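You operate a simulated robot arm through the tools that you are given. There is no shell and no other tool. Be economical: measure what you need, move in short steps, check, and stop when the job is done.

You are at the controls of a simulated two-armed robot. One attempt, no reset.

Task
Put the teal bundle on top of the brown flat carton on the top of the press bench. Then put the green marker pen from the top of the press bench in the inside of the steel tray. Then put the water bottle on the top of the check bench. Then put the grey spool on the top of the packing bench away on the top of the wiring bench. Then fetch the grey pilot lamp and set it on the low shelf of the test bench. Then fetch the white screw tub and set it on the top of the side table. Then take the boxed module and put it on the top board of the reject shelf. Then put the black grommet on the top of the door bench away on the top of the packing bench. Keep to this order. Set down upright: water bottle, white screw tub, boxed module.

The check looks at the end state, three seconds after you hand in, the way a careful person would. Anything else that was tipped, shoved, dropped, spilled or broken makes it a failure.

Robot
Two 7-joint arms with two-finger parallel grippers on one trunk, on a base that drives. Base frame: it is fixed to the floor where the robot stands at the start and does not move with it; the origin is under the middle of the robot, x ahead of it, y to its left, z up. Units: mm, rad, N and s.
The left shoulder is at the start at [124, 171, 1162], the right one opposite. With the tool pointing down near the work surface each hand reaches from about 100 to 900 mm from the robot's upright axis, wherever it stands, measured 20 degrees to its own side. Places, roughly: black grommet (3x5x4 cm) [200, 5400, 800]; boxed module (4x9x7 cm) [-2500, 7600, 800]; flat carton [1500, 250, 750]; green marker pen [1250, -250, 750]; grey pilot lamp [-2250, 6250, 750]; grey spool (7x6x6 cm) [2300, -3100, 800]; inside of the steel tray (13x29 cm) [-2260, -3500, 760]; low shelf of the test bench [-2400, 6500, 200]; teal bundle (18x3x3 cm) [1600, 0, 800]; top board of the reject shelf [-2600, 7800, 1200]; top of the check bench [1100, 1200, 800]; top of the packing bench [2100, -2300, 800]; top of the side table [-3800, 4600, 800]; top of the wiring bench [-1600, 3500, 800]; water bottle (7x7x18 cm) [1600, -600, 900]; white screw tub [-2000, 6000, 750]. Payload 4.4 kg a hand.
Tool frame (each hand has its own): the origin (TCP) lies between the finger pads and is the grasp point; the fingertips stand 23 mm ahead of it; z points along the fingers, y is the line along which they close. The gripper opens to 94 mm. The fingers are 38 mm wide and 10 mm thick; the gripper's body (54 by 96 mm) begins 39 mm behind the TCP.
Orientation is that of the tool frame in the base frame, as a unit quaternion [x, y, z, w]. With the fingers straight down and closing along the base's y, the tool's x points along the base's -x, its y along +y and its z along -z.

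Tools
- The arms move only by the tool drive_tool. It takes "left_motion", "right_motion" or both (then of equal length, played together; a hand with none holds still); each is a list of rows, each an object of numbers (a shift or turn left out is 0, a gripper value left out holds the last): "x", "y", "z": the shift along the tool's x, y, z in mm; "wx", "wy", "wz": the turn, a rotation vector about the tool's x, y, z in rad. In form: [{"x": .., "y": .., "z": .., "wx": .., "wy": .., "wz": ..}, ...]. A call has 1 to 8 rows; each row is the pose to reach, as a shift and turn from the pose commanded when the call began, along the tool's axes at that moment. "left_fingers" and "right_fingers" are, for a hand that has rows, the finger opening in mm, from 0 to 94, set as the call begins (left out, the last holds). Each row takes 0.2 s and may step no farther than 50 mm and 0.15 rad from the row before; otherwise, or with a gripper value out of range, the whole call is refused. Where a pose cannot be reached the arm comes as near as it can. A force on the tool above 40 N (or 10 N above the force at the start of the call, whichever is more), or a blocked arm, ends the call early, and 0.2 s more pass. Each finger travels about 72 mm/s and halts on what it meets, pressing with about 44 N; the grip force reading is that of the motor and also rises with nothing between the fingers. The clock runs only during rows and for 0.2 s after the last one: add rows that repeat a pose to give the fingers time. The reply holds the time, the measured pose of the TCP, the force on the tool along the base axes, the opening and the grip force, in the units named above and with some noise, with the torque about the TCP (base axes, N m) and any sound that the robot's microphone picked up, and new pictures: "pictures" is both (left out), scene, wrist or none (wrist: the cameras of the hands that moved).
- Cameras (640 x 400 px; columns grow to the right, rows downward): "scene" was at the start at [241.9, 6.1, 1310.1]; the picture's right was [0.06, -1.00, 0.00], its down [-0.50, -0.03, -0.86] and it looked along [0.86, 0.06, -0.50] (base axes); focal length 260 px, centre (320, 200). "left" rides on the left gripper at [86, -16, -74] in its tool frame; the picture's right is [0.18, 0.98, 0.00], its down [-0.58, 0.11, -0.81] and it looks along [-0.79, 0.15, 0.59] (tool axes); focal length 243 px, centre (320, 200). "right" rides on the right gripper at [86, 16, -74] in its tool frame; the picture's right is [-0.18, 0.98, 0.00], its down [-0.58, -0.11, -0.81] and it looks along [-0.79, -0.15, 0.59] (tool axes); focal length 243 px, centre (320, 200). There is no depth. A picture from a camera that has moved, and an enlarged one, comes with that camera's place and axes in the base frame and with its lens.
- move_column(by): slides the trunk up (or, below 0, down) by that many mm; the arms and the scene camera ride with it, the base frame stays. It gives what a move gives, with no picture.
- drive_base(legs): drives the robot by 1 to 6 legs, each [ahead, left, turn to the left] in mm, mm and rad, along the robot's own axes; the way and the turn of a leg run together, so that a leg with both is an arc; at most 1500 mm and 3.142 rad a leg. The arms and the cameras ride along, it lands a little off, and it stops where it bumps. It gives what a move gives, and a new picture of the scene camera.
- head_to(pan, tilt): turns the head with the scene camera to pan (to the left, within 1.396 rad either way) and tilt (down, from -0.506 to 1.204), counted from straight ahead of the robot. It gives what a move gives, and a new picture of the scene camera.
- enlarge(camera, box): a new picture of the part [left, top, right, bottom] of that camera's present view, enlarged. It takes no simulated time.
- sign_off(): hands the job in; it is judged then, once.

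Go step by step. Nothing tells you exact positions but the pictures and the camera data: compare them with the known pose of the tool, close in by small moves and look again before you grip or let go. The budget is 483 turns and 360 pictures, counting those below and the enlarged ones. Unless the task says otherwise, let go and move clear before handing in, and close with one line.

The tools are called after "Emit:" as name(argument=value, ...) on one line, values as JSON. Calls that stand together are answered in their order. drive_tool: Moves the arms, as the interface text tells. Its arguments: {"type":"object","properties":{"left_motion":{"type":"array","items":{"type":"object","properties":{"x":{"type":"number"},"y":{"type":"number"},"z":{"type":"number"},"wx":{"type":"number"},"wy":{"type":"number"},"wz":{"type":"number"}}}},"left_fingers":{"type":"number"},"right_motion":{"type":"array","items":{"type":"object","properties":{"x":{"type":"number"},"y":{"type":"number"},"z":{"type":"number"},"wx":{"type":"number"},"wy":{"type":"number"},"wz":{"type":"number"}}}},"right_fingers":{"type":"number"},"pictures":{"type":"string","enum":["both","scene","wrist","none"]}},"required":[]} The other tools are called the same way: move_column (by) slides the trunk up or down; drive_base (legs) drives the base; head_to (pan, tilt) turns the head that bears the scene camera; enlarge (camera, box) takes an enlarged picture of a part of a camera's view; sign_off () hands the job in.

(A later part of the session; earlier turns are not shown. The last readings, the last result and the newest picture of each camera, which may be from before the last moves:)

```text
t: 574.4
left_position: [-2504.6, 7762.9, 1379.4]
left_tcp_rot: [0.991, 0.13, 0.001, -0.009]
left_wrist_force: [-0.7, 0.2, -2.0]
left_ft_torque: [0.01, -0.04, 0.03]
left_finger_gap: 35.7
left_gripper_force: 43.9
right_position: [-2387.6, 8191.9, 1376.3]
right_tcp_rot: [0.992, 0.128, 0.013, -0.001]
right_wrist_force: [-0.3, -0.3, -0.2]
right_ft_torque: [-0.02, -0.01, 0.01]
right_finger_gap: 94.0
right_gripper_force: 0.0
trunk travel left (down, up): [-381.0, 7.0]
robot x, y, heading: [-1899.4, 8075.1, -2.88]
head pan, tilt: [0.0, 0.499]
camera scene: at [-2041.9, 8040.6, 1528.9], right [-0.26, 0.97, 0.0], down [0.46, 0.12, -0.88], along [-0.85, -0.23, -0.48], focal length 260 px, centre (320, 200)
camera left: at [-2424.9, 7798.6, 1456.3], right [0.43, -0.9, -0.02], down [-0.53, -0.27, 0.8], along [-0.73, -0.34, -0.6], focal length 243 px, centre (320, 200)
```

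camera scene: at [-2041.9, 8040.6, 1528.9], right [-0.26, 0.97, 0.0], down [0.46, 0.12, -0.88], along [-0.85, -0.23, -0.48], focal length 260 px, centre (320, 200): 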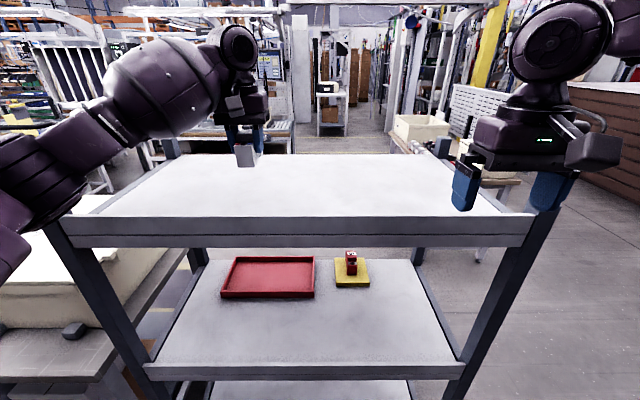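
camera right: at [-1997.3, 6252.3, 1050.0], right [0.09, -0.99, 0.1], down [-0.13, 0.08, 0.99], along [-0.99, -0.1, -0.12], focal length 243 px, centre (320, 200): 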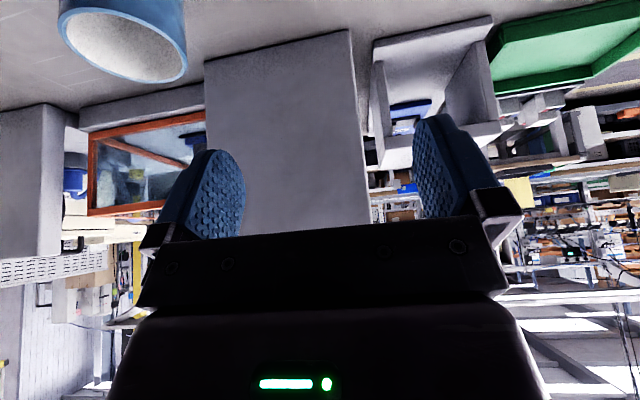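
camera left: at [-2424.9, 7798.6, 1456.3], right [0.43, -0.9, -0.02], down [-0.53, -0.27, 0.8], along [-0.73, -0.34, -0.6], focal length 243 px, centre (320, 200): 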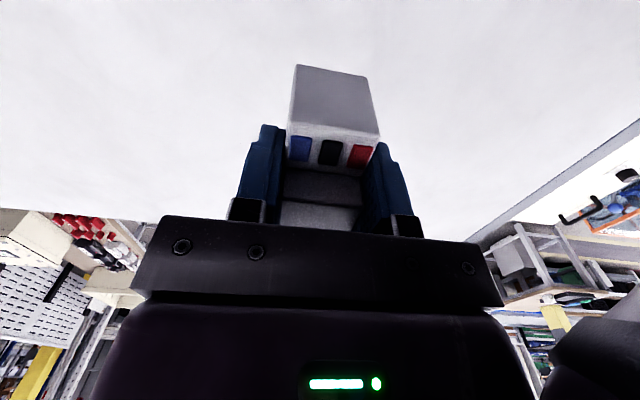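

The module is over the top board with a good margin. I'll lower to contact.

Emit:
drive_tool(left_motion=[{"z": 20}, {"z": 35}, {"z": 43}, {"z": 51}, {"z": 59}, {"z": 66}, {"z": 73}, {"z": 80}], pictures="both")

```text
t: 576.1
left_position: [-2504.0, 7761.9, 1299.0]
left_tcp_rot: [0.991, 0.13, 0.001, -0.011]
left_wrist_force: [-0.6, -0.2, -1.7]
left_ft_torque: [0.0, 0.01, 0.03]
left_finger_gap: 36.2
left_gripper_force: 43.8
right_position: [-2386.3, 8191.0, 1377.6]
right_tcp_rot: [0.992, 0.129, 0.013, -0.004]
right_wrist_force: [0.5, 0.3, 0.6]
right_ft_torque: [0.03, 0.04, -0.01]
right_finger_gap: 94.0
right_gripper_force: 0.1
trunk travel left (down, up): [-381.0, 7.0]
robot x, y, heading: [-1897.2, 8078.7, -2.879]
head pan, tilt: [0.0, 0.499]
camera scene: at [-2041.5, 8039.8, 1529.0], right [-0.26, 0.97, 0.0], down [0.46, 0.12, -0.88], along [-0.85, -0.23, -0.48], focal length 260 px, centre (320, 200)
camera left: at [-2424.4, 7798.5, 1375.6], right [0.43, -0.9, -0.02], down [-0.53, -0.27, 0.8], along [-0.73, -0.34, -0.6], focal length 243 px, centre (320, 200)
```

scene: 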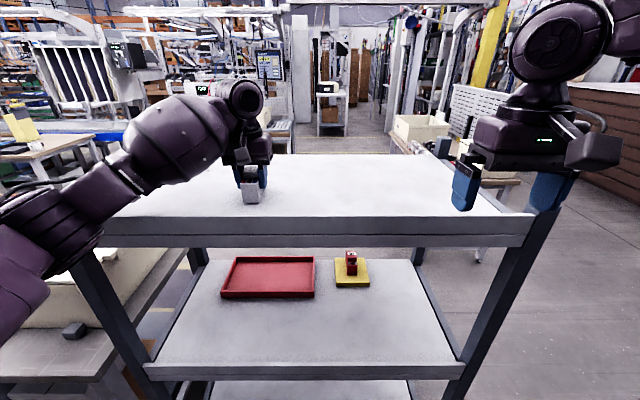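
left: 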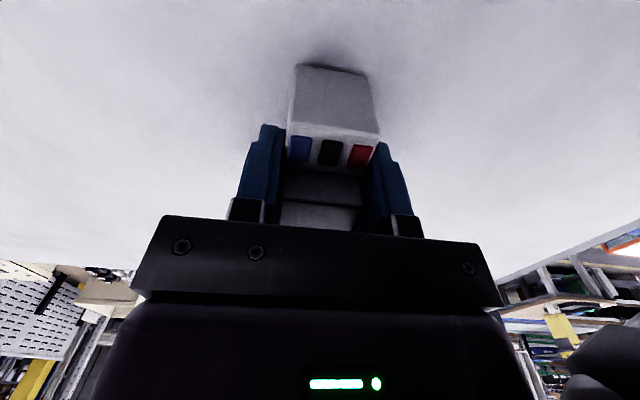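

No contact yet. I'll continue gently.

Emit:
drive_tool(left_motion=[{"z": 5}, {"z": 10}, {"z": 15}, {"z": 20}, {"z": 25}, {"z": 30}, {"z": 35}, {"z": 40}], pictures="none")

```text
t: 577.0
left_position: [-2504.5, 7762.3, 1293.5]
left_tcp_rot: [0.991, 0.131, -0.005, -0.011]
left_wrist_force: [3.6, 0.6, 7.9]
left_ft_torque: [-0.04, -0.5, 0.04]
left_finger_gap: 35.7
left_gripper_force: 43.8
right_position: [-2386.9, 8191.6, 1377.8]
right_tcp_rot: [0.992, 0.128, 0.013, -0.003]
right_wrist_force: [-0.8, -0.1, 0.2]
right_ft_torque: [0.01, 0.01, -0.01]
right_finger_gap: 94.0
right_gripper_force: 0.1
trunk travel left (down, up): [-381.0, 7.0]
robot x, y, heading: [-1898.4, 8074.0, -2.882]
head pan, tilt: [0.0, 0.499]
stopped in row 4 (left hand): the force on the tool passed its limit at 42 N (the readings are from after the stop); the commanded pose is now the measured one
```

Contact. I'll ease off, release and rise.

Emit:
drive_tool(left_motion=[{"z": -1}, {"z": -1}], pictures="none")

Emit:
drive_tool(left_motion=[{"z": 0}, {"z": 0}, {"z": 0}], left_fingers=70, pictures="none")

Emit:
drive_tool(left_motion=[{"z": -25}, {"z": -60}, {"z": -100}, {"z": -110, "x": 45}, {"z": -110, "x": 90}, {"z": -110, "x": 135}, {"z": -110, "x": 180}, {"z": -110, "x": 210}], pictures="scene")

```text
t: 577.6
left_position: [-2503.7, 7761.0, 1292.4]
left_tcp_rot: [0.991, 0.13, -0.005, -0.011]
left_wrist_force: [-0.3, 0.0, 7.6]
left_ft_torque: [-0.12, -0.29, 0.02]
left_finger_gap: 35.7
left_gripper_force: 43.7
right_position: [-2386.5, 8191.2, 1378.6]
right_tcp_rot: [0.991, 0.13, 0.014, -0.003]
right_wrist_force: [0.1, 0.4, -0.2]
right_ft_torque: [-0.03, 0.02, -0.05]
right_finger_gap: 93.8
right_gripper_force: 0.1
trunk travel left (down, up): [-381.0, 7.0]
robot x, y, heading: [-1893.7, 8077.1, -2.876]
head pan, tilt: [0.0, 0.499]
```

```text
t: 578.4
left_position: [-2505.8, 7761.7, 1292.2]
left_tcp_rot: [0.991, 0.131, -0.006, -0.01]
left_wrist_force: [0.2, 0.1, -1.4]
left_ft_torque: [0.02, 0.01, -0.02]
left_finger_gap: 69.9
left_gripper_force: 0.1
right_position: [-2386.0, 8191.4, 1377.9]
right_tcp_rot: [0.992, 0.129, 0.013, -0.003]
right_wrist_force: [-0.3, -0.3, 0.3]
right_ft_torque: [-0.02, 0.0, 0.01]
right_finger_gap: 93.9
right_gripper_force: 0.1
trunk travel left (down, up): [-381.0, 7.0]
robot x, y, heading: [-1895.7, 8081.3, -2.878]
head pan, tilt: [0.0, 0.499]
```

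```text
t: 580.2
left_position: [-2300.6, 7813.5, 1401.0]
left_tcp_rot: [0.991, 0.13, -0.005, -0.011]
left_wrist_force: [-0.6, -0.1, -0.2]
left_ft_torque: [-0.04, -0.01, -0.01]
left_finger_gap: 69.8
left_gripper_force: 0.1
right_position: [-2387.3, 8192.2, 1378.1]
right_tcp_rot: [0.992, 0.129, 0.013, -0.003]
right_wrist_force: [-0.3, 0.1, -0.2]
right_ft_torque: [-0.01, 0.0, 0.02]
right_finger_gap: 94.0
right_gripper_force: 0.0
trunk travel left (down, up): [-381.0, 7.0]
robot x, y, heading: [-1897.8, 8077.6, -2.877]
head pan, tilt: [0.0, 0.499]
camera scene: at [-2040.9, 8040.2, 1529.0], right [-0.26, 0.97, 0.0], down [0.46, 0.12, -0.88], along [-0.85, -0.23, -0.48], focal length 260 px, centre (320, 200)
```

scene: 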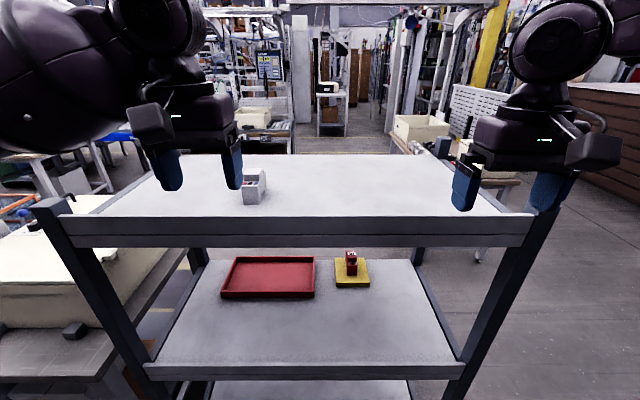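

The module stands upright on the top board. The last item is the black grommet on the door bench. I'll back off, lower the trunk, turn around and head down the aisle.

Emit:
drive_base(legs=[[-270, 0, 0]])

Emit:
move_column(by=-150)

Emit:
drive_base(legs=[[0, 0, 1.572], [300, -130, 0], [1400, 0, 0], [1000, 0, 0]])

Emit:
head_to(pan=0.5, tilt=0.4)

```text
t: 582.1
left_position: [-2040.3, 7883.7, 1400.0]
left_tcp_rot: [0.991, 0.13, -0.005, -0.01]
left_wrist_force: [0.0, 1.0, 0.7]
left_ft_torque: [0.0, 0.03, 0.02]
left_finger_gap: 70.0
left_gripper_force: 0.1
right_position: [-2125.2, 8262.6, 1377.6]
right_tcp_rot: [0.992, 0.129, 0.012, -0.003]
right_wrist_force: [-0.1, -0.7, 0.9]
right_ft_torque: [0.01, -0.01, -0.04]
right_finger_gap: 93.7
right_gripper_force: 0.1
trunk travel left (down, up): [-381.0, 7.0]
robot x, y, heading: [-1635.6, 8149.5, -2.885]
head pan, tilt: [0.0, 0.499]
camera scene: at [-1780.1, 8109.8, 1529.1], right [-0.26, 0.97, 0.0], down [0.46, 0.12, -0.88], along [-0.85, -0.23, -0.48], focal length 260 px, centre (320, 200)
```

scene: 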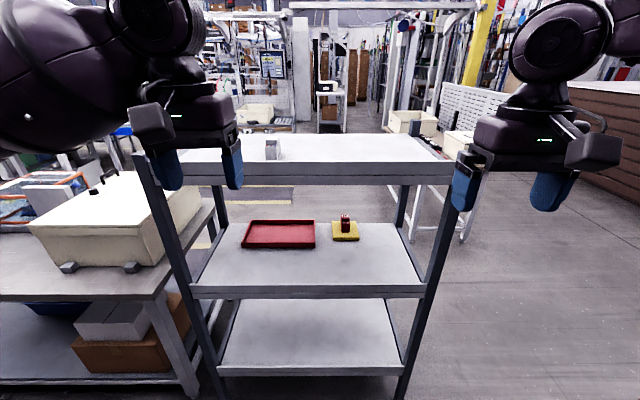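

```text
t: 583.8
left_position: [-2038.1, 7883.0, 1252.6]
left_tcp_rot: [0.992, 0.129, -0.006, -0.011]
left_wrist_force: [1.0, -0.7, 0.1]
left_ft_torque: [0.0, -0.03, 0.0]
left_finger_gap: 70.0
left_gripper_force: 0.1
right_position: [-2123.9, 8261.5, 1229.7]
right_tcp_rot: [0.992, 0.128, 0.012, -0.002]
right_wrist_force: [0.6, 0.1, -0.3]
right_ft_torque: [0.0, 0.0, 0.01]
right_finger_gap: 93.9
right_gripper_force: 0.0
trunk travel left (down, up): [-231.0, 157.0]
robot x, y, heading: [-1637.1, 8150.2, -2.879]
head pan, tilt: [0.0, 0.499]
```

```text
t: 601.3
left_position: [-756.0, 5099.9, 1251.1]
left_tcp_rot: [0.603, 0.798, -0.01, -0.005]
left_wrist_force: [0.5, 0.4, 0.2]
left_ft_torque: [0.0, 0.02, -0.04]
left_finger_gap: 69.8
left_gripper_force: 0.1
right_position: [-1132.2, 5007.2, 1226.8]
right_tcp_rot: [0.603, 0.797, 0.008, -0.011]
right_wrist_force: [-0.7, -0.7, -0.8]
right_ft_torque: [0.0, 0.02, 0.02]
right_finger_gap: 93.9
right_gripper_force: 0.0
trunk travel left (down, up): [-231.0, 157.0]
robot x, y, heading: [-1026.4, 5500.1, -1.301]
head pan, tilt: [0.0, 0.499]
camera scene: at [-975.0, 5312.4, 1374.5], right [-0.96, -0.27, 0.0], down [-0.13, 0.46, -0.88], along [0.24, -0.84, -0.48], focal length 260 px, centre (320, 200)
```

scene: 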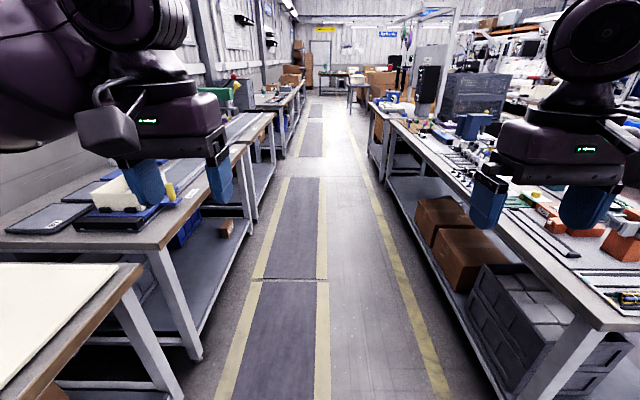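

```text
t: 602.2
left_position: [-756.5, 5099.8, 1251.3]
left_tcp_rot: [0.602, 0.798, -0.011, -0.004]
left_wrist_force: [-0.4, -0.4, -0.6]
left_ft_torque: [-0.01, -0.02, 0.01]
left_finger_gap: 70.0
left_gripper_force: 0.1
right_position: [-1133.4, 5007.6, 1226.8]
right_tcp_rot: [0.603, 0.797, 0.008, -0.011]
right_wrist_force: [0.1, 0.0, -0.4]
right_ft_torque: [0.0, -0.03, -0.01]
right_finger_gap: 94.1
right_gripper_force: 0.0
trunk travel left (down, up): [-231.0, 157.0]
robot x, y, heading: [-1028.6, 5497.8, -1.294]
head pan, tilt: [0.499, 0.4]
camera scene: at [-935.2, 5334.0, 1383.6], right [-0.71, -0.7, 0.0], down [-0.27, 0.28, -0.92], along [0.65, -0.66, -0.39], focal length 260 px, centre (320, 200)
```

scene: 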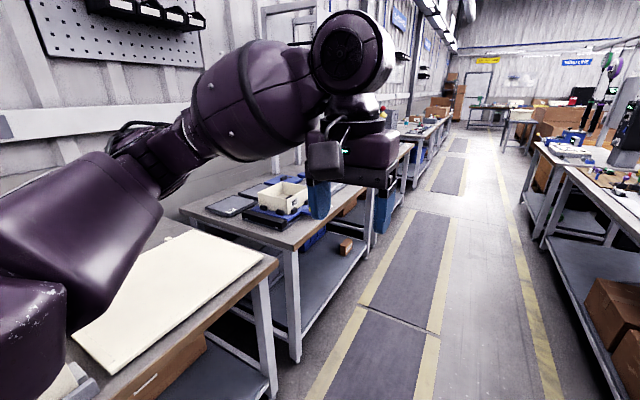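

The door bench should be just ahead on the left. I'll advance 300 mm and turn left to face it.

Emit:
drive_base(legs=[[300, -60, 0], [0, 0, 1.56]])

Emit:
head_to(pan=0.0, tilt=0.55)

```text
t: 608.1
left_position: [-595.9, 5455.3, 1250.5]
left_tcp_rot: [-0.126, 0.992, -0.01, 0.004]
left_wrist_force: [-0.1, 0.0, -0.7]
left_ft_torque: [0.0, -0.02, 0.01]
left_finger_gap: 69.9
left_gripper_force: 0.0
right_position: [-513.4, 5075.6, 1228.7]
right_tcp_rot: [-0.125, 0.992, -0.003, -0.012]
right_wrist_force: [-1.1, 0.6, -0.8]
right_ft_torque: [0.03, 0.01, -0.01]
right_finger_gap: 94.0
right_gripper_force: 0.1
trunk travel left (down, up): [-231.0, 157.0]
robot x, y, heading: [-1005.0, 5190.8, 0.248]
head pan, tilt: [0.499, 0.4]
camera scene: at [-835.9, 5283.3, 1383.6], right [0.68, -0.73, 0.0], down [-0.28, -0.27, -0.92], along [0.67, 0.63, -0.39], focal length 260 px, centre (320, 200)
```

scene: 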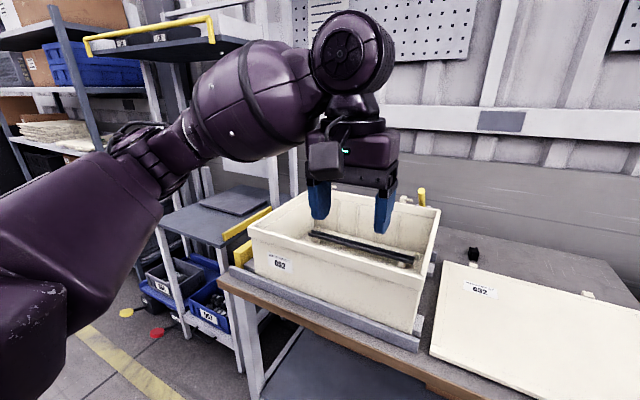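

```text
t: 609.0
left_position: [-597.4, 5455.0, 1249.3]
left_tcp_rot: [-0.127, 0.992, -0.011, 0.004]
left_wrist_force: [-0.1, 1.0, 0.1]
left_ft_torque: [-0.01, 0.0, 0.01]
left_finger_gap: 70.0
left_gripper_force: 0.0
right_position: [-513.0, 5077.0, 1228.1]
right_tcp_rot: [-0.125, 0.992, -0.003, -0.013]
right_wrist_force: [0.0, 0.2, -0.3]
right_ft_torque: [0.0, 0.0, 0.0]
right_finger_gap: 93.7
right_gripper_force: 0.1
trunk travel left (down, up): [-231.0, 157.0]
robot x, y, heading: [-997.4, 5196.2, 0.258]
head pan, tilt: [0.0, 0.55]
camera scene: at [-816.6, 5242.4, 1369.9], right [0.25, -0.97, 0.0], down [-0.51, -0.13, -0.85], along [0.83, 0.22, -0.52], focal length 260 px, centre (320, 200)
```

scene: 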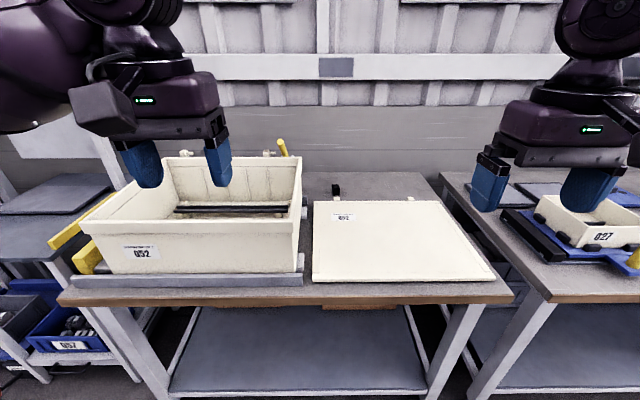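

The black item behind the flat panel looks like the grommet. I'll enlarge to confirm.

Emit:
enlarge(camera="scene", box=[270, 150, 430, 250])

```text
4.00 times, centred on (350, 200) of scene
camera zoom: at [-816.6, 5242.4, 1369.9], right [0.25, -0.97, 0.0], down [-0.51, -0.13, -0.85], along [0.83, 0.22, -0.52], focal length 1042 px, centre (200, 200)
```

zoom: 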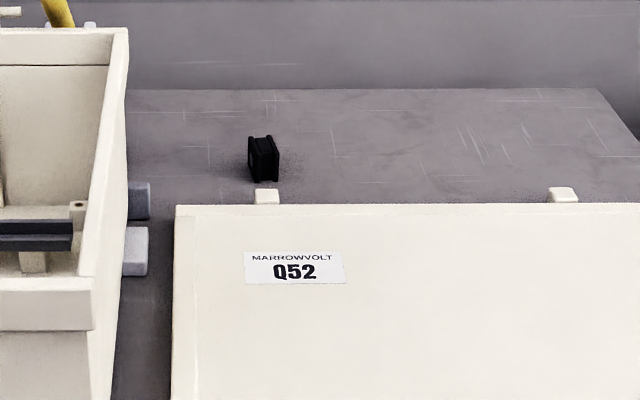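

The grommet is at about (143, 5427), far back on the bench. I'll approach and use the right arm, since the cream bin would be in the way of the left elbow.

Emit:
drive_base(legs=[[0, 70, 0.006], [290, 0, 0]])

Emit:
drive_tool(right_motion=[{"x": -45, "z": 20}, {"x": -90, "z": 40}, {"x": -135, "z": 60}, {"x": -170, "z": 90}, {"x": -170, "z": 135}, {"x": -170, "z": 180}], pictures="scene")

```text
t: 611.9
left_position: [-332.9, 5600.0, 1249.6]
left_tcp_rot: [-0.131, 0.991, -0.011, 0.004]
left_wrist_force: [0.3, 0.2, 0.0]
left_ft_torque: [-0.01, 0.0, 0.03]
left_finger_gap: 70.3
left_gripper_force: 0.0
right_position: [-248.2, 5223.0, 1228.0]
right_tcp_rot: [-0.128, 0.992, -0.002, -0.013]
right_wrist_force: [0.2, -0.4, 0.0]
right_ft_torque: [0.0, 0.0, -0.04]
right_finger_gap: 93.9
right_gripper_force: 0.0
trunk travel left (down, up): [-231.0, 157.0]
robot x, y, heading: [-734.8, 5334.7, 0.26]
head pan, tilt: [0.0, 0.55]
camera scene: at [-552.1, 5386.1, 1369.9], right [0.26, -0.97, 0.0], down [-0.51, -0.13, -0.85], along [0.82, 0.22, -0.52], focal length 260 px, centre (320, 200)
```

scene: 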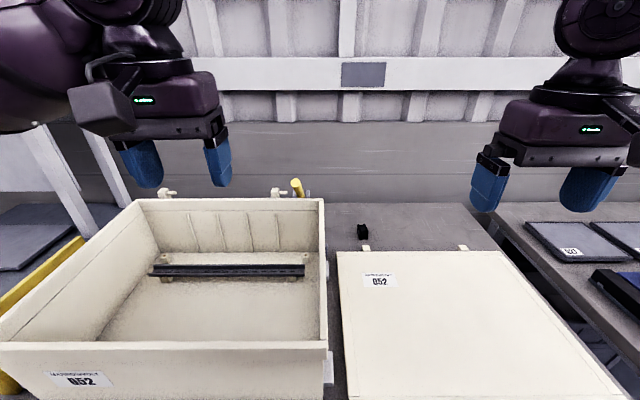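

```text
t: 613.3
left_position: [-333.3, 5599.8, 1249.3]
left_tcp_rot: [-0.129, 0.992, -0.011, 0.004]
left_wrist_force: [0.3, -0.3, -0.2]
left_ft_torque: [-0.03, 0.0, 0.01]
left_finger_gap: 69.7
left_gripper_force: 0.1
right_position: [-115.7, 5223.8, 1065.2]
right_tcp_rot: [-0.128, 0.992, -0.001, -0.012]
right_wrist_force: [-0.3, -0.7, -0.9]
right_ft_torque: [0.02, 0.0, 0.02]
right_finger_gap: 94.0
right_gripper_force: 0.1
right hand out of reach, approached as far as the arm can: row 4, 5, 6
trunk travel left (down, up): [-231.0, 157.0]
robot x, y, heading: [-738.9, 5336.6, 0.26]
head pan, tilt: [0.0, 0.55]
camera scene: at [-551.4, 5385.2, 1369.7], right [0.26, -0.97, 0.0], down [-0.51, -0.13, -0.85], along [0.82, 0.22, -0.52], focal length 260 px, centre (320, 200)
```

scene: 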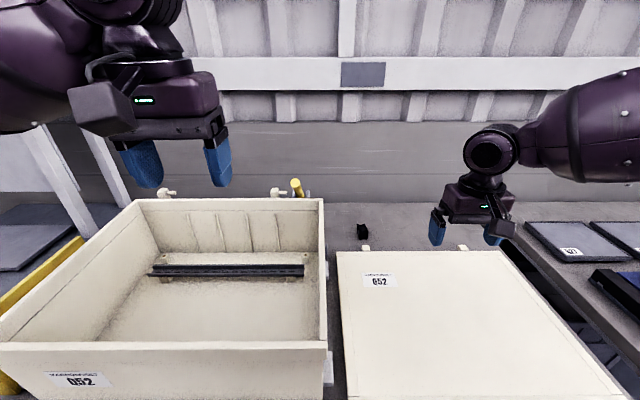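

The right arm is still in its limited posture. I'll try swinging the hand toward the centre, which should bring the elbow down into its normal branch.

Emit:
drive_tool(right_motion=[{"y": 40}, {"y": 80}, {"y": 120}, {"y": 160}, {"y": 200}, {"y": 200, "z": -30, "x": -30}, {"y": 200, "z": -30, "x": -70}], pictures="scene")

```text
t: 614.9
left_position: [-333.1, 5599.7, 1250.0]
left_tcp_rot: [-0.13, 0.991, -0.011, 0.005]
left_wrist_force: [-0.5, 0.4, 0.4]
left_ft_torque: [-0.01, 0.02, -0.01]
left_finger_gap: 70.1
left_gripper_force: 0.1
right_position: [-167.5, 5279.1, 1136.0]
right_tcp_rot: [-0.128, 0.992, -0.002, -0.013]
right_wrist_force: [0.0, 0.6, -0.8]
right_ft_torque: [0.06, 0.06, 0.01]
right_finger_gap: 94.2
right_gripper_force: 0.2
right hand out of reach, approached as far as the arm can: row 1, 2, 3, 4, 5, 6, 7
trunk travel left (down, up): [-231.0, 157.0]
robot x, y, heading: [-736.1, 5338.4, 0.262]
head pan, tilt: [0.0, 0.55]
camera scene: at [-552.2, 5385.7, 1369.8], right [0.26, -0.97, 0.0], down [-0.51, -0.13, -0.85], along [0.82, 0.22, -0.52], focal length 260 px, centre (320, 200)
```

scene: 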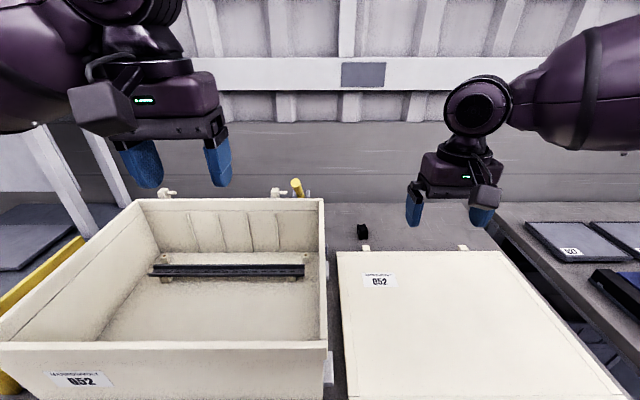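

I'll try the trunk-lowering trick that freed it before, in a small step.

Emit:
move_column(by=-60)

Emit:
drive_tool(right_motion=[{"y": 30, "wz": 0.1}, {"y": 60, "wz": 0.2}, {"y": 90, "wz": 0.3}, {"y": 120, "wz": 0.4}], pictures="scene")

```text
t: 615.9
left_position: [-336.1, 5599.4, 1192.5]
left_tcp_rot: [-0.13, 0.991, -0.011, 0.006]
left_wrist_force: [0.6, 0.3, -0.7]
left_ft_torque: [0.02, -0.03, 0.01]
left_finger_gap: 69.8
left_gripper_force: 0.0
right_position: [-168.1, 5276.1, 1079.7]
right_tcp_rot: [-0.126, 0.992, -0.001, -0.011]
right_wrist_force: [-0.3, -0.1, -0.1]
right_ft_torque: [0.06, -0.07, 0.03]
right_finger_gap: 94.0
right_gripper_force: 0.1
trunk travel left (down, up): [-171.0, 217.0]
robot x, y, heading: [-738.4, 5337.2, 0.255]
head pan, tilt: [0.0, 0.55]
```

```text
t: 616.9
left_position: [-334.0, 5598.2, 1190.6]
left_tcp_rot: [-0.129, 0.992, -0.01, 0.005]
left_wrist_force: [0.0, 0.0, 0.2]
left_ft_torque: [0.04, 0.0, 0.0]
left_finger_gap: 70.1
left_gripper_force: 0.0
right_position: [-190.7, 5319.3, 1093.9]
right_tcp_rot: [0.044, 0.999, -0.005, -0.013]
right_wrist_force: [1.3, 0.0, 0.3]
right_ft_torque: [0.04, -0.03, -0.01]
right_finger_gap: 94.2
right_gripper_force: 0.0
right hand out of reach, approached as far as the arm can: row 2, 3, 4
trunk travel left (down, up): [-171.0, 217.0]
robot x, y, heading: [-739.9, 5338.3, 0.251]
head pan, tilt: [0.0, 0.55]
camera scene: at [-501.8, 5398.5, 1304.2], right [0.26, -0.97, 0.0], down [-0.5, -0.13, -0.85], along [0.82, 0.22, -0.52], focal length 260 px, centre (320, 200)
```

scene: 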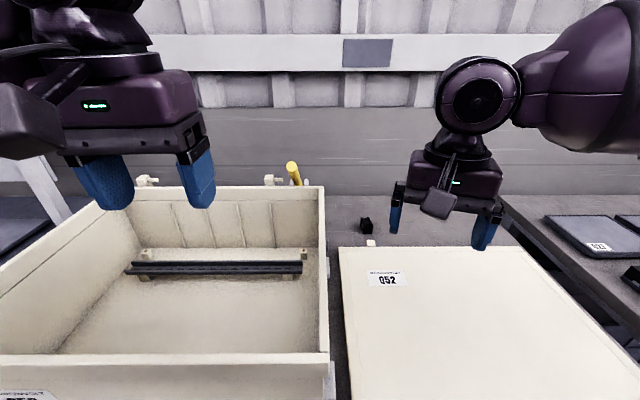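

The right arm stays limited, so I'll use the left arm instead. I'll shift right so it reaches out past the bin, with the forearm on the bin's free side.

Emit:
drive_base(legs=[[0, -440, 0.01], [25, 0, 0]])

Emit:
enlarge(camera="scene", box=[80, 120, 320, 270])

```text
t: 621.7
left_position: [-196.5, 5182.1, 1191.3]
left_tcp_rot: [-0.134, 0.991, -0.011, 0.004]
left_wrist_force: [0.1, 0.0, -0.9]
left_ft_torque: [0.01, 0.0, 0.02]
left_finger_gap: 70.0
left_gripper_force: 0.0
right_position: [-51.6, 4904.6, 1094.2]
right_tcp_rot: [0.038, 0.999, -0.005, -0.013]
right_wrist_force: [-0.8, 0.4, 0.2]
right_ft_torque: [-0.02, 0.0, -0.04]
right_finger_gap: 94.0
right_gripper_force: 0.0
trunk travel left (down, up): [-171.0, 217.0]
robot x, y, heading: [-597.2, 4917.9, 0.267]
head pan, tilt: [0.0, 0.55]
camera scene: at [-363.0, 4981.7, 1304.1], right [0.26, -0.96, 0.0], down [-0.5, -0.14, -0.85], along [0.82, 0.22, -0.52], focal length 260 px, centre (320, 200)
```

scene: 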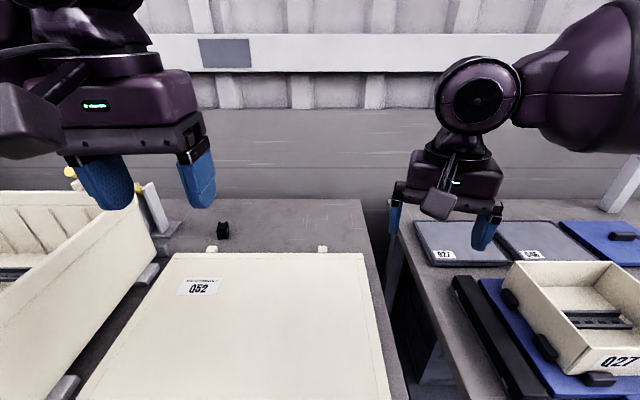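

```text
2.67 times, centred on (200, 195) of scene
camera zoom: at [-363.0, 4981.7, 1304.1], right [0.26, -0.96, 0.0], down [-0.5, -0.14, -0.85], along [0.82, 0.22, -0.52], focal length 694 px, centre (640, 213)
```

zoom: 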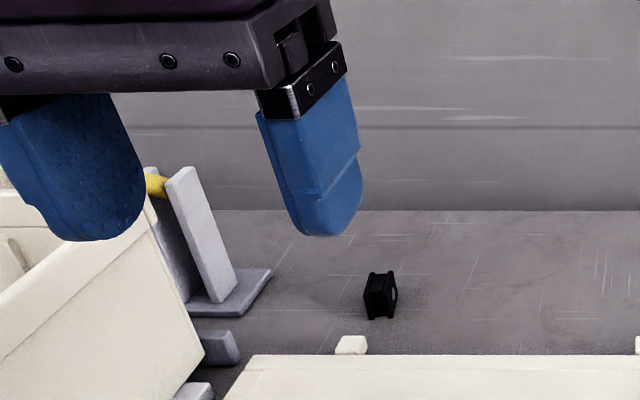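

The grommet is confirmed at about (150, 5423), 855 ahead and 290 left. I'll extend the left arm toward it with a 20° forward tilt.

Emit:
drive_tool(left_motion=[{"x": -44, "y": 15, "wy": -0.04}, {"x": -88, "y": 31, "wy": -0.08}, {"x": -132, "y": 46, "wy": -0.12}, {"x": -176, "y": 62, "wy": -0.16}, {"x": -220, "y": 77, "wy": -0.2}, {"x": -264, "y": 92, "wy": -0.25}, {"x": -308, "y": 108, "wy": -0.3}, {"x": -352, "y": 123, "wy": -0.35}], left_fingers=94, pictures="scene")

```text
t: 623.5
left_position: [110.7, 5395.4, 1188.2]
left_tcp_rot: [-0.133, 0.975, 0.014, 0.176]
left_wrist_force: [0.1, -0.7, -0.1]
left_ft_torque: [0.0, 0.01, -0.01]
left_finger_gap: 93.8
left_gripper_force: 0.0
right_position: [-52.0, 4904.7, 1093.1]
right_tcp_rot: [0.04, 0.999, -0.005, -0.013]
right_wrist_force: [-0.2, 0.1, 0.2]
right_ft_torque: [0.02, -0.01, 0.02]
right_finger_gap: 93.9
right_gripper_force: 0.1
trunk travel left (down, up): [-171.0, 217.0]
robot x, y, heading: [-600.7, 4917.8, 0.269]
head pan, tilt: [0.0, 0.55]
camera scene: at [-362.3, 4981.7, 1303.6], right [0.26, -0.96, 0.0], down [-0.5, -0.14, -0.85], along [0.82, 0.22, -0.52], focal length 260 px, centre (320, 200)
```

scene: 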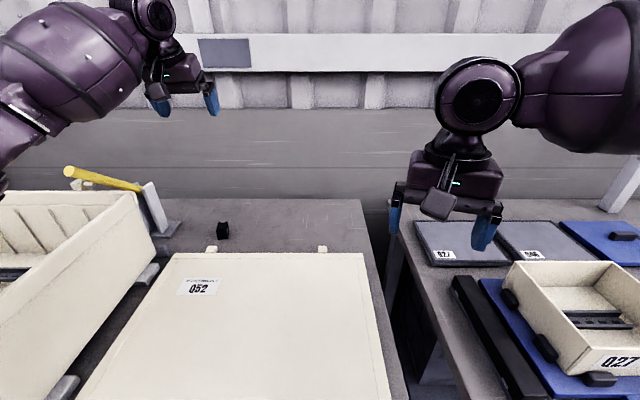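

Reach is fine. I'll finish the horizontal move and descend in stages, watching the forearm against the bin and yellow lever.

Emit:
drive_tool(left_motion=[{"x": -35, "y": 14, "z": 12}, {"x": -25, "y": 16, "z": 55}, {"x": -10, "y": 16, "z": 98}, {"x": 5, "y": 16, "z": 141}, {"x": 20, "y": 16, "z": 184}], pictures="both")

```text
t: 624.7
left_position: [151.4, 5416.5, 1008.2]
left_tcp_rot: [-0.133, 0.975, 0.012, 0.176]
left_wrist_force: [0.4, 0.2, 0.3]
left_ft_torque: [0.01, 0.01, 0.01]
left_finger_gap: 94.2
left_gripper_force: 0.0
right_position: [-50.6, 4906.3, 1093.4]
right_tcp_rot: [0.038, 0.999, -0.005, -0.013]
right_wrist_force: [0.7, -0.3, -0.7]
right_ft_torque: [0.02, 0.04, 0.02]
right_finger_gap: 94.1
right_gripper_force: 0.0
trunk travel left (down, up): [-171.0, 217.0]
robot x, y, heading: [-600.5, 4919.1, 0.269]
head pan, tilt: [0.0, 0.55]
camera scene: at [-362.2, 4982.1, 1303.5], right [0.26, -0.96, 0.0], down [-0.5, -0.14, -0.85], along [0.82, 0.22, -0.52], focal length 260 px, centre (320, 200)
camera left: at [52.8, 5374.6, 1049.6], right [-0.42, 0.9, -0.09], down [0.22, 0.2, 0.96], along [0.88, 0.39, -0.28], focal length 243 px, centre (320, 200)
```

scene: 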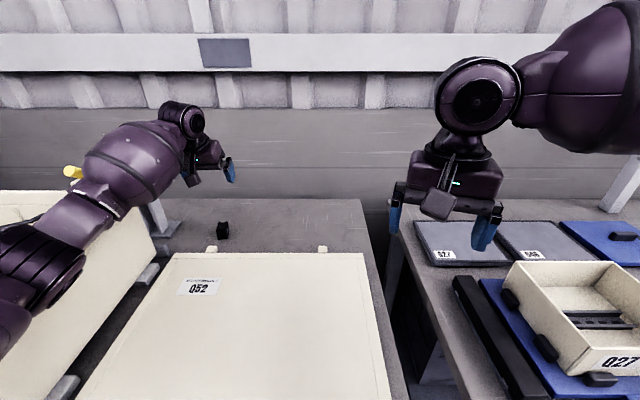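
left: 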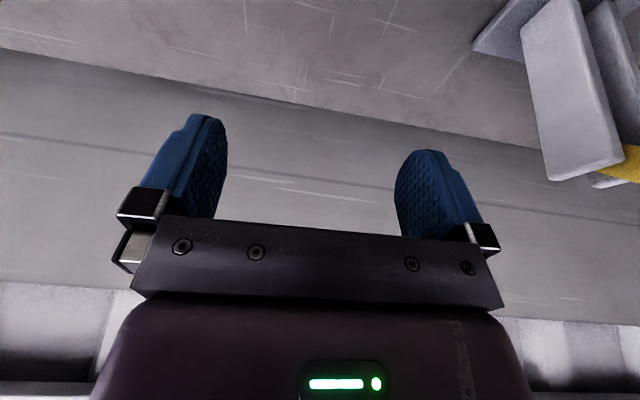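

The forearm stays right of the bin. I'll continue down to about 60 mm above the grommet and check alignment.

Emit:
drive_tool(left_motion=[{"x": 15, "y": 3, "z": 41}, {"x": 30, "y": 6, "z": 82}, {"x": 44, "y": 6, "z": 118}], pictures="none")

Emit:
enlarge(camera="scene", box=[140, 150, 300, 260])

```text
t: 625.5
left_position: [150.7, 5424.9, 873.7]
left_tcp_rot: [-0.135, 0.976, 0.014, 0.173]
left_wrist_force: [-0.2, 1.2, -0.8]
left_ft_torque: [0.0, -0.01, -0.03]
left_finger_gap: 94.1
left_gripper_force: 0.1
right_position: [-48.7, 4907.4, 1087.9]
right_tcp_rot: [0.037, 0.999, -0.006, -0.018]
right_wrist_force: [0.0, 0.4, -0.6]
right_ft_torque: [-0.02, 0.04, 0.01]
right_finger_gap: 94.1
right_gripper_force: 0.2
trunk travel left (down, up): [-171.0, 217.0]
robot x, y, heading: [-597.9, 4912.4, 0.268]
head pan, tilt: [0.0, 0.55]
```

```text
3.64 times, centred on (220, 205) of scene
camera zoom: at [-359.0, 4984.0, 1301.3], right [0.27, -0.96, 0.0], down [-0.51, -0.14, -0.85], along [0.82, 0.23, -0.52], focal length 947 px, centre (684, 182)
```

zoom: 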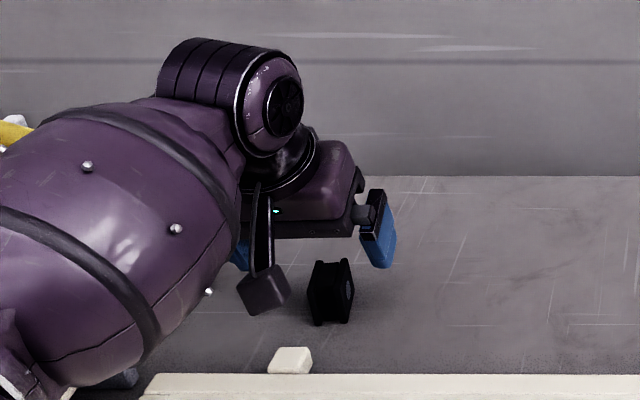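

The gripper is aligned directly above the grommet. I'll lower to grip height.

Emit:
drive_tool(left_motion=[{"x": 5, "z": 14}, {"x": 10, "z": 27}, {"x": 13, "z": 37}], pictures="none")

```text
t: 626.3
left_position: [149.6, 5420.6, 843.6]
left_tcp_rot: [-0.133, 0.975, 0.013, 0.177]
left_wrist_force: [0.9, 0.0, -0.5]
left_ft_torque: [0.01, -0.02, -0.02]
left_finger_gap: 93.8
left_gripper_force: 0.0
right_position: [-50.5, 4904.5, 1093.3]
right_tcp_rot: [0.038, 0.999, -0.005, -0.013]
right_wrist_force: [-0.3, 0.0, -0.4]
right_ft_torque: [-0.01, 0.0, 0.0]
right_finger_gap: 94.1
right_gripper_force: 0.2
trunk travel left (down, up): [-171.0, 217.0]
robot x, y, heading: [-600.2, 4917.0, 0.268]
head pan, tilt: [0.0, 0.55]
```

Emit:
enlarge(camera="scene", box=[140, 150, 300, 260])

```text
3.64 times, centred on (220, 205) of scene
camera zoom: at [-362.8, 4981.9, 1303.7], right [0.26, -0.96, 0.0], down [-0.5, -0.14, -0.85], along [0.82, 0.22, -0.52], focal length 947 px, centre (684, 182)
```

zoom: 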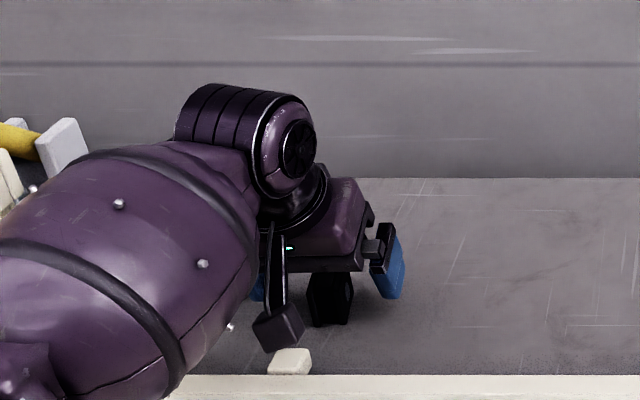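

The gripper straddles the grommet. I'll lower 9 mm more and close.

Emit:
drive_tool(left_motion=[{"x": 2, "z": 5}, {"x": 3, "z": 9}], pictures="none")

Emit:
drive_tool(left_motion=[{"z": 0}, {"z": 0}, {"z": 0}, {"z": 0}], left_fingers=10, pictures="wrist")

```text
t: 626.9
left_position: [151.2, 5421.1, 834.8]
left_tcp_rot: [-0.133, 0.975, 0.012, 0.178]
left_wrist_force: [-0.5, 0.5, 0.3]
left_ft_torque: [-0.01, 0.01, -0.01]
left_finger_gap: 93.8
left_gripper_force: 0.1
right_position: [-52.1, 4906.6, 1094.3]
right_tcp_rot: [0.039, 0.999, -0.005, -0.013]
right_wrist_force: [-0.2, 0.7, -0.3]
right_ft_torque: [0.0, 0.03, -0.02]
right_finger_gap: 94.1
right_gripper_force: 0.1
trunk travel left (down, up): [-171.0, 217.0]
robot x, y, heading: [-600.8, 4917.3, 0.264]
head pan, tilt: [0.0, 0.55]
```

```text
t: 627.9
left_position: [151.0, 5420.9, 835.0]
left_tcp_rot: [-0.133, 0.975, 0.013, 0.177]
left_wrist_force: [-0.3, 0.6, 1.5]
left_ft_torque: [0.03, -0.01, 0.0]
left_finger_gap: 25.0
left_gripper_force: 44.6
right_position: [-50.6, 4905.9, 1095.0]
right_tcp_rot: [0.038, 0.999, -0.005, -0.012]
right_wrist_force: [-0.7, 0.4, -0.3]
right_ft_torque: [0.01, 0.0, 0.0]
right_finger_gap: 94.0
right_gripper_force: 0.0
trunk travel left (down, up): [-171.0, 217.0]
robot x, y, heading: [-598.9, 4912.2, 0.266]
head pan, tilt: [0.0, 0.55]
camera left: at [52.3, 5377.6, 877.0], right [-0.43, 0.9, -0.09], down [0.22, 0.19, 0.96], along [0.88, 0.39, -0.28], focal length 243 px, centre (320, 200)
```

left: 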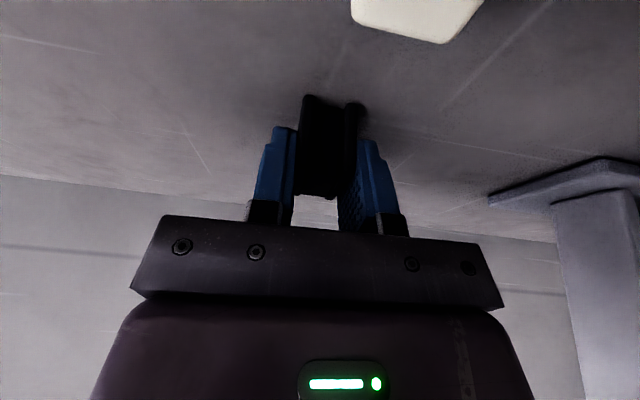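

The grommet is gripped at 25 mm. I'll lift straight up, then retract.

Emit:
drive_tool(left_motion=[{"x": -14, "z": -38}, {"x": -30, "z": -82}, {"x": -46, "z": -126}, {"x": -62, "z": -170}, {"x": -78, "z": -214}, {"x": -90, "z": -250}], pictures="scene")

```text
t: 629.3
left_position: [146.0, 5426.1, 1101.6]
left_tcp_rot: [-0.134, 0.975, 0.014, 0.177]
left_wrist_force: [0.9, -0.4, -0.2]
left_ft_torque: [0.01, -0.02, 0.03]
left_finger_gap: 24.9
left_gripper_force: 43.6
right_position: [-51.5, 4904.7, 1095.9]
right_tcp_rot: [0.039, 0.999, -0.004, -0.012]
right_wrist_force: [0.2, 0.8, 0.0]
right_ft_torque: [0.0, 0.01, -0.01]
right_finger_gap: 94.1
right_gripper_force: 0.0
trunk travel left (down, up): [-171.0, 217.0]
robot x, y, heading: [-601.2, 4918.1, 0.267]
head pan, tilt: [0.0, 0.55]
camera scene: at [-363.8, 4981.3, 1304.1], right [0.26, -0.96, 0.0], down [-0.5, -0.14, -0.85], along [0.82, 0.23, -0.52], focal length 260 px, centre (320, 200)
```

scene: 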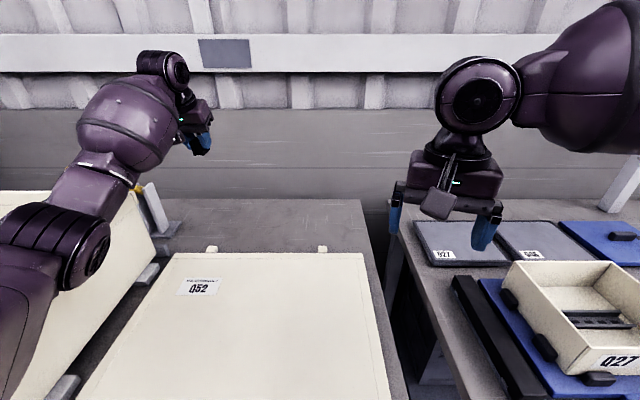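

The grommet is secure. I'll back off, tuck both arms, and travel down the aisle to the packing bench.

Emit:
drive_base(legs=[[-340, 0, 0]])

Emit:
drive_tool(left_motion=[{"x": 42, "z": -15}, {"x": 84, "z": -30}, {"x": 126, "z": -45}, {"x": 168, "z": -60}, {"x": 210, "z": -75}, {"x": 250, "z": -90}], right_motion=[{"x": 25, "z": -15}, {"x": 50, "z": -30}, {"x": 75, "z": -45}, {"x": 100, "z": -60}, {"x": 125, "z": -70}, {"x": 150, "z": -80}], pictures="none")

Emit:
drive_base(legs=[[0, 0, -1.572], [1500, 0, 0], [1500, 0, 0], [1500, 0, 0]])

```text
t: 631.5
left_position: [-179.0, 5337.2, 1099.8]
left_tcp_rot: [-0.134, 0.975, 0.013, 0.177]
left_wrist_force: [0.3, -0.1, -0.1]
left_ft_torque: [0.04, -0.02, 0.01]
left_finger_gap: 24.7
left_gripper_force: 43.6
right_position: [-375.9, 4817.5, 1092.9]
right_tcp_rot: [0.038, 0.999, -0.004, -0.012]
right_wrist_force: [-0.2, -0.2, -0.6]
right_ft_torque: [0.01, 0.02, -0.02]
right_finger_gap: 93.9
right_gripper_force: 0.0
trunk travel left (down, up): [-171.0, 217.0]
robot x, y, heading: [-927.0, 4824.7, 0.264]
head pan, tilt: [0.0, 0.55]
camera scene: at [-688.0, 4893.1, 1303.8], right [0.27, -0.96, 0.0], down [-0.5, -0.14, -0.85], along [0.82, 0.23, -0.52], focal length 260 px, centre (320, 200)
```

scene: 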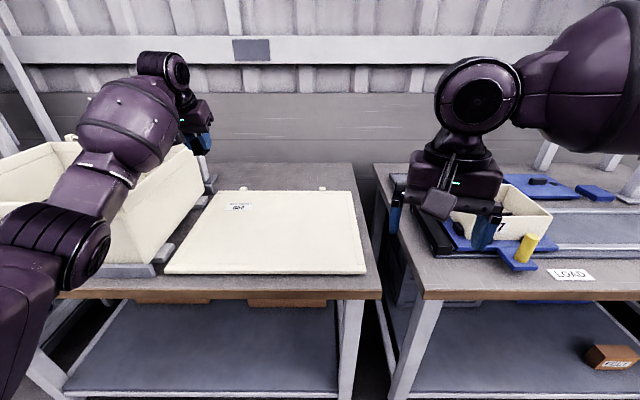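

```text
t: 632.9
left_position: [-437.3, 5265.7, 1098.4]
left_tcp_rot: [-0.134, 0.975, 0.013, 0.177]
left_wrist_force: [-0.1, 0.1, 0.1]
left_ft_torque: [0.01, 0.0, 0.0]
left_finger_gap: 24.7
left_gripper_force: 43.5
right_position: [-524.4, 4829.2, 1177.1]
right_tcp_rot: [0.039, 0.999, -0.005, -0.012]
right_wrist_force: [-0.3, 0.1, -0.3]
right_ft_torque: [0.02, -0.02, 0.0]
right_finger_gap: 93.9
right_gripper_force: 0.1
trunk travel left (down, up): [-171.0, 217.0]
robot x, y, heading: [-924.2, 4826.4, 0.269]
head pan, tilt: [0.0, 0.55]
```

```text
t: 658.4
left_position: [652.3, -47.4, 1096.3]
left_tcp_rot: [0.6, 0.78, -0.117, 0.133]
left_wrist_force: [0.0, 0.3, 0.2]
left_ft_torque: [0.03, -0.02, 0.0]
left_finger_gap: 24.6
left_gripper_force: 43.7
right_position: [215.3, 47.0, 1177.2]
right_tcp_rot: [0.738, 0.675, 0.005, -0.012]
right_wrist_force: [0.1, 0.1, -1.5]
right_ft_torque: [0.03, 0.03, -0.01]
right_finger_gap: 93.9
right_gripper_force: 0.1
trunk travel left (down, up): [-171.0, 217.0]
robot x, y, heading: [218.3, 450.2, -1.316]
head pan, tilt: [0.0, 0.55]
camera scene: at [280.9, 209.5, 1303.8], right [-0.97, -0.25, 0.0], down [-0.13, 0.51, -0.85], along [0.21, -0.83, -0.52], focal length 260 px, centre (320, 200)
```

scene: 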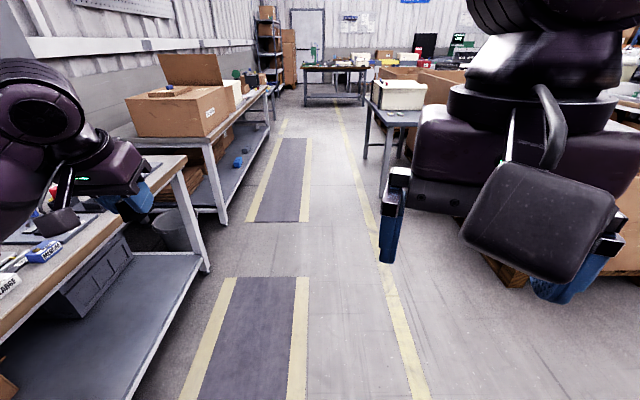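

The aisle is clear; I'll continue to the packing bench and turn to face it.

Emit:
drive_base(legs=[[0, 0, 0.012], [1500, 0, 0], [1500, 0, 0], [1060, 0, 0], [0, 0, 1.57]])

Emit:
head_to(pan=0.0, tilt=0.7)

```text
t: 682.0
left_position: [1800.4, -3006.1, 1098.0]
left_tcp_rot: [-0.144, 0.974, 0.014, 0.177]
left_wrist_force: [0.1, 0.1, -1.0]
left_ft_torque: [-0.01, -0.04, 0.0]
left_finger_gap: 24.9
left_gripper_force: 44.1
right_position: [1722.5, -3445.4, 1177.1]
right_tcp_rot: [0.027, 1.0, -0.005, -0.013]
right_wrist_force: [0.3, 0.8, 0.6]
right_ft_torque: [0.03, -0.01, 0.03]
right_finger_gap: 94.3
right_gripper_force: 0.0
trunk travel left (down, up): [-171.0, 217.0]
robot x, y, heading: [1320.4, -3459.5, 0.287]
head pan, tilt: [0.0, 0.55]
camera scene: at [1555.4, -3384.7, 1303.9], right [0.29, -0.96, 0.0], down [-0.5, -0.15, -0.85], along [0.82, 0.24, -0.52], focal length 260 px, centre (320, 200)
```

scene: 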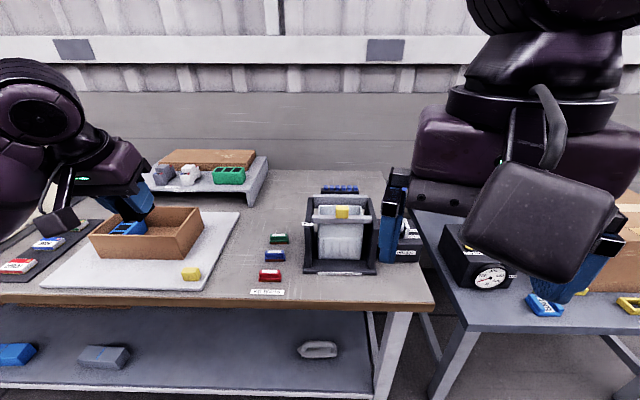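

```text
t: 682.7
left_position: [1799.0, -3006.3, 1096.2]
left_tcp_rot: [-0.143, 0.974, 0.014, 0.177]
left_wrist_force: [-0.2, 0.4, -0.8]
left_ft_torque: [0.01, 0.03, -0.02]
left_finger_gap: 24.6
left_gripper_force: 43.9
right_position: [1722.1, -3445.1, 1177.2]
right_tcp_rot: [0.027, 1.0, -0.005, -0.012]
right_wrist_force: [-0.3, 0.4, -0.7]
right_ft_torque: [-0.03, -0.02, -0.03]
right_finger_gap: 93.9
right_gripper_force: 0.0
trunk travel left (down, up): [-171.0, 217.0]
robot x, y, heading: [1320.2, -3456.5, 0.287]
head pan, tilt: [0.0, 0.7]
camera scene: at [1550.9, -3386.3, 1290.8], right [0.29, -0.96, 0.0], down [-0.62, -0.18, -0.77], along [0.73, 0.22, -0.64], focal length 260 px, centre (320, 200)
```

scene: 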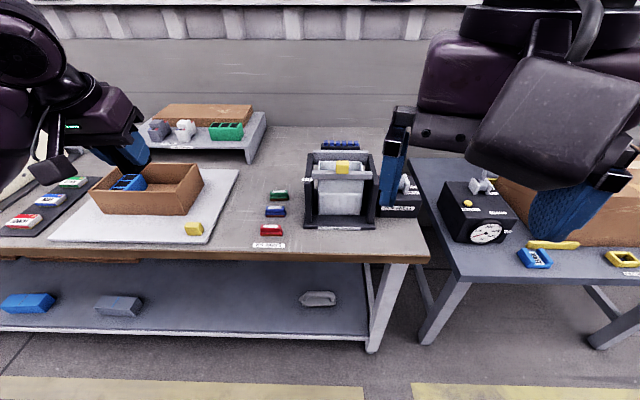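

I'll aim for the clear patch between the white mat and the KIT fixture, at about (2312, -2983). I'll drive closer first.

Emit:
drive_base(legs=[[310, 0, -0.015]])

```text
t: 684.8
left_position: [2100.1, -2928.2, 1096.4]
left_tcp_rot: [-0.137, 0.975, 0.013, 0.177]
left_wrist_force: [0.3, 0.5, 0.3]
left_ft_torque: [0.01, 0.01, 0.0]
left_finger_gap: 25.0
left_gripper_force: 44.3
right_position: [2017.1, -3365.4, 1176.7]
right_tcp_rot: [0.034, 0.999, -0.005, -0.013]
right_wrist_force: [-0.3, -0.2, -0.1]
right_ft_torque: [0.03, 0.0, 0.02]
right_finger_gap: 94.2
right_gripper_force: 0.0
trunk travel left (down, up): [-171.0, 217.0]
robot x, y, heading: [1615.6, -3373.4, 0.278]
head pan, tilt: [0.0, 0.7]
camera scene: at [1846.6, -3303.5, 1290.7], right [0.27, -0.96, 0.0], down [-0.62, -0.18, -0.76], along [0.74, 0.21, -0.64], focal length 260 px, centre (320, 200)
```

scene: 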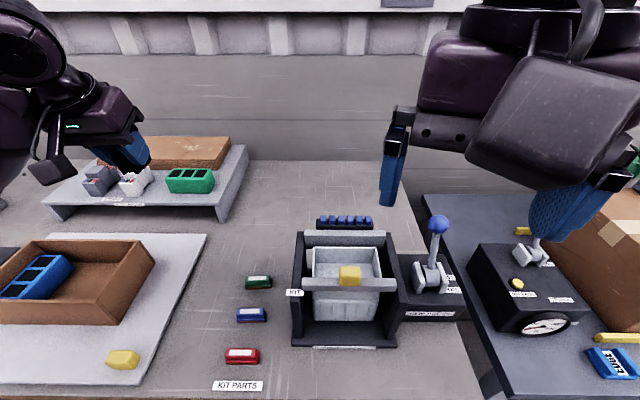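

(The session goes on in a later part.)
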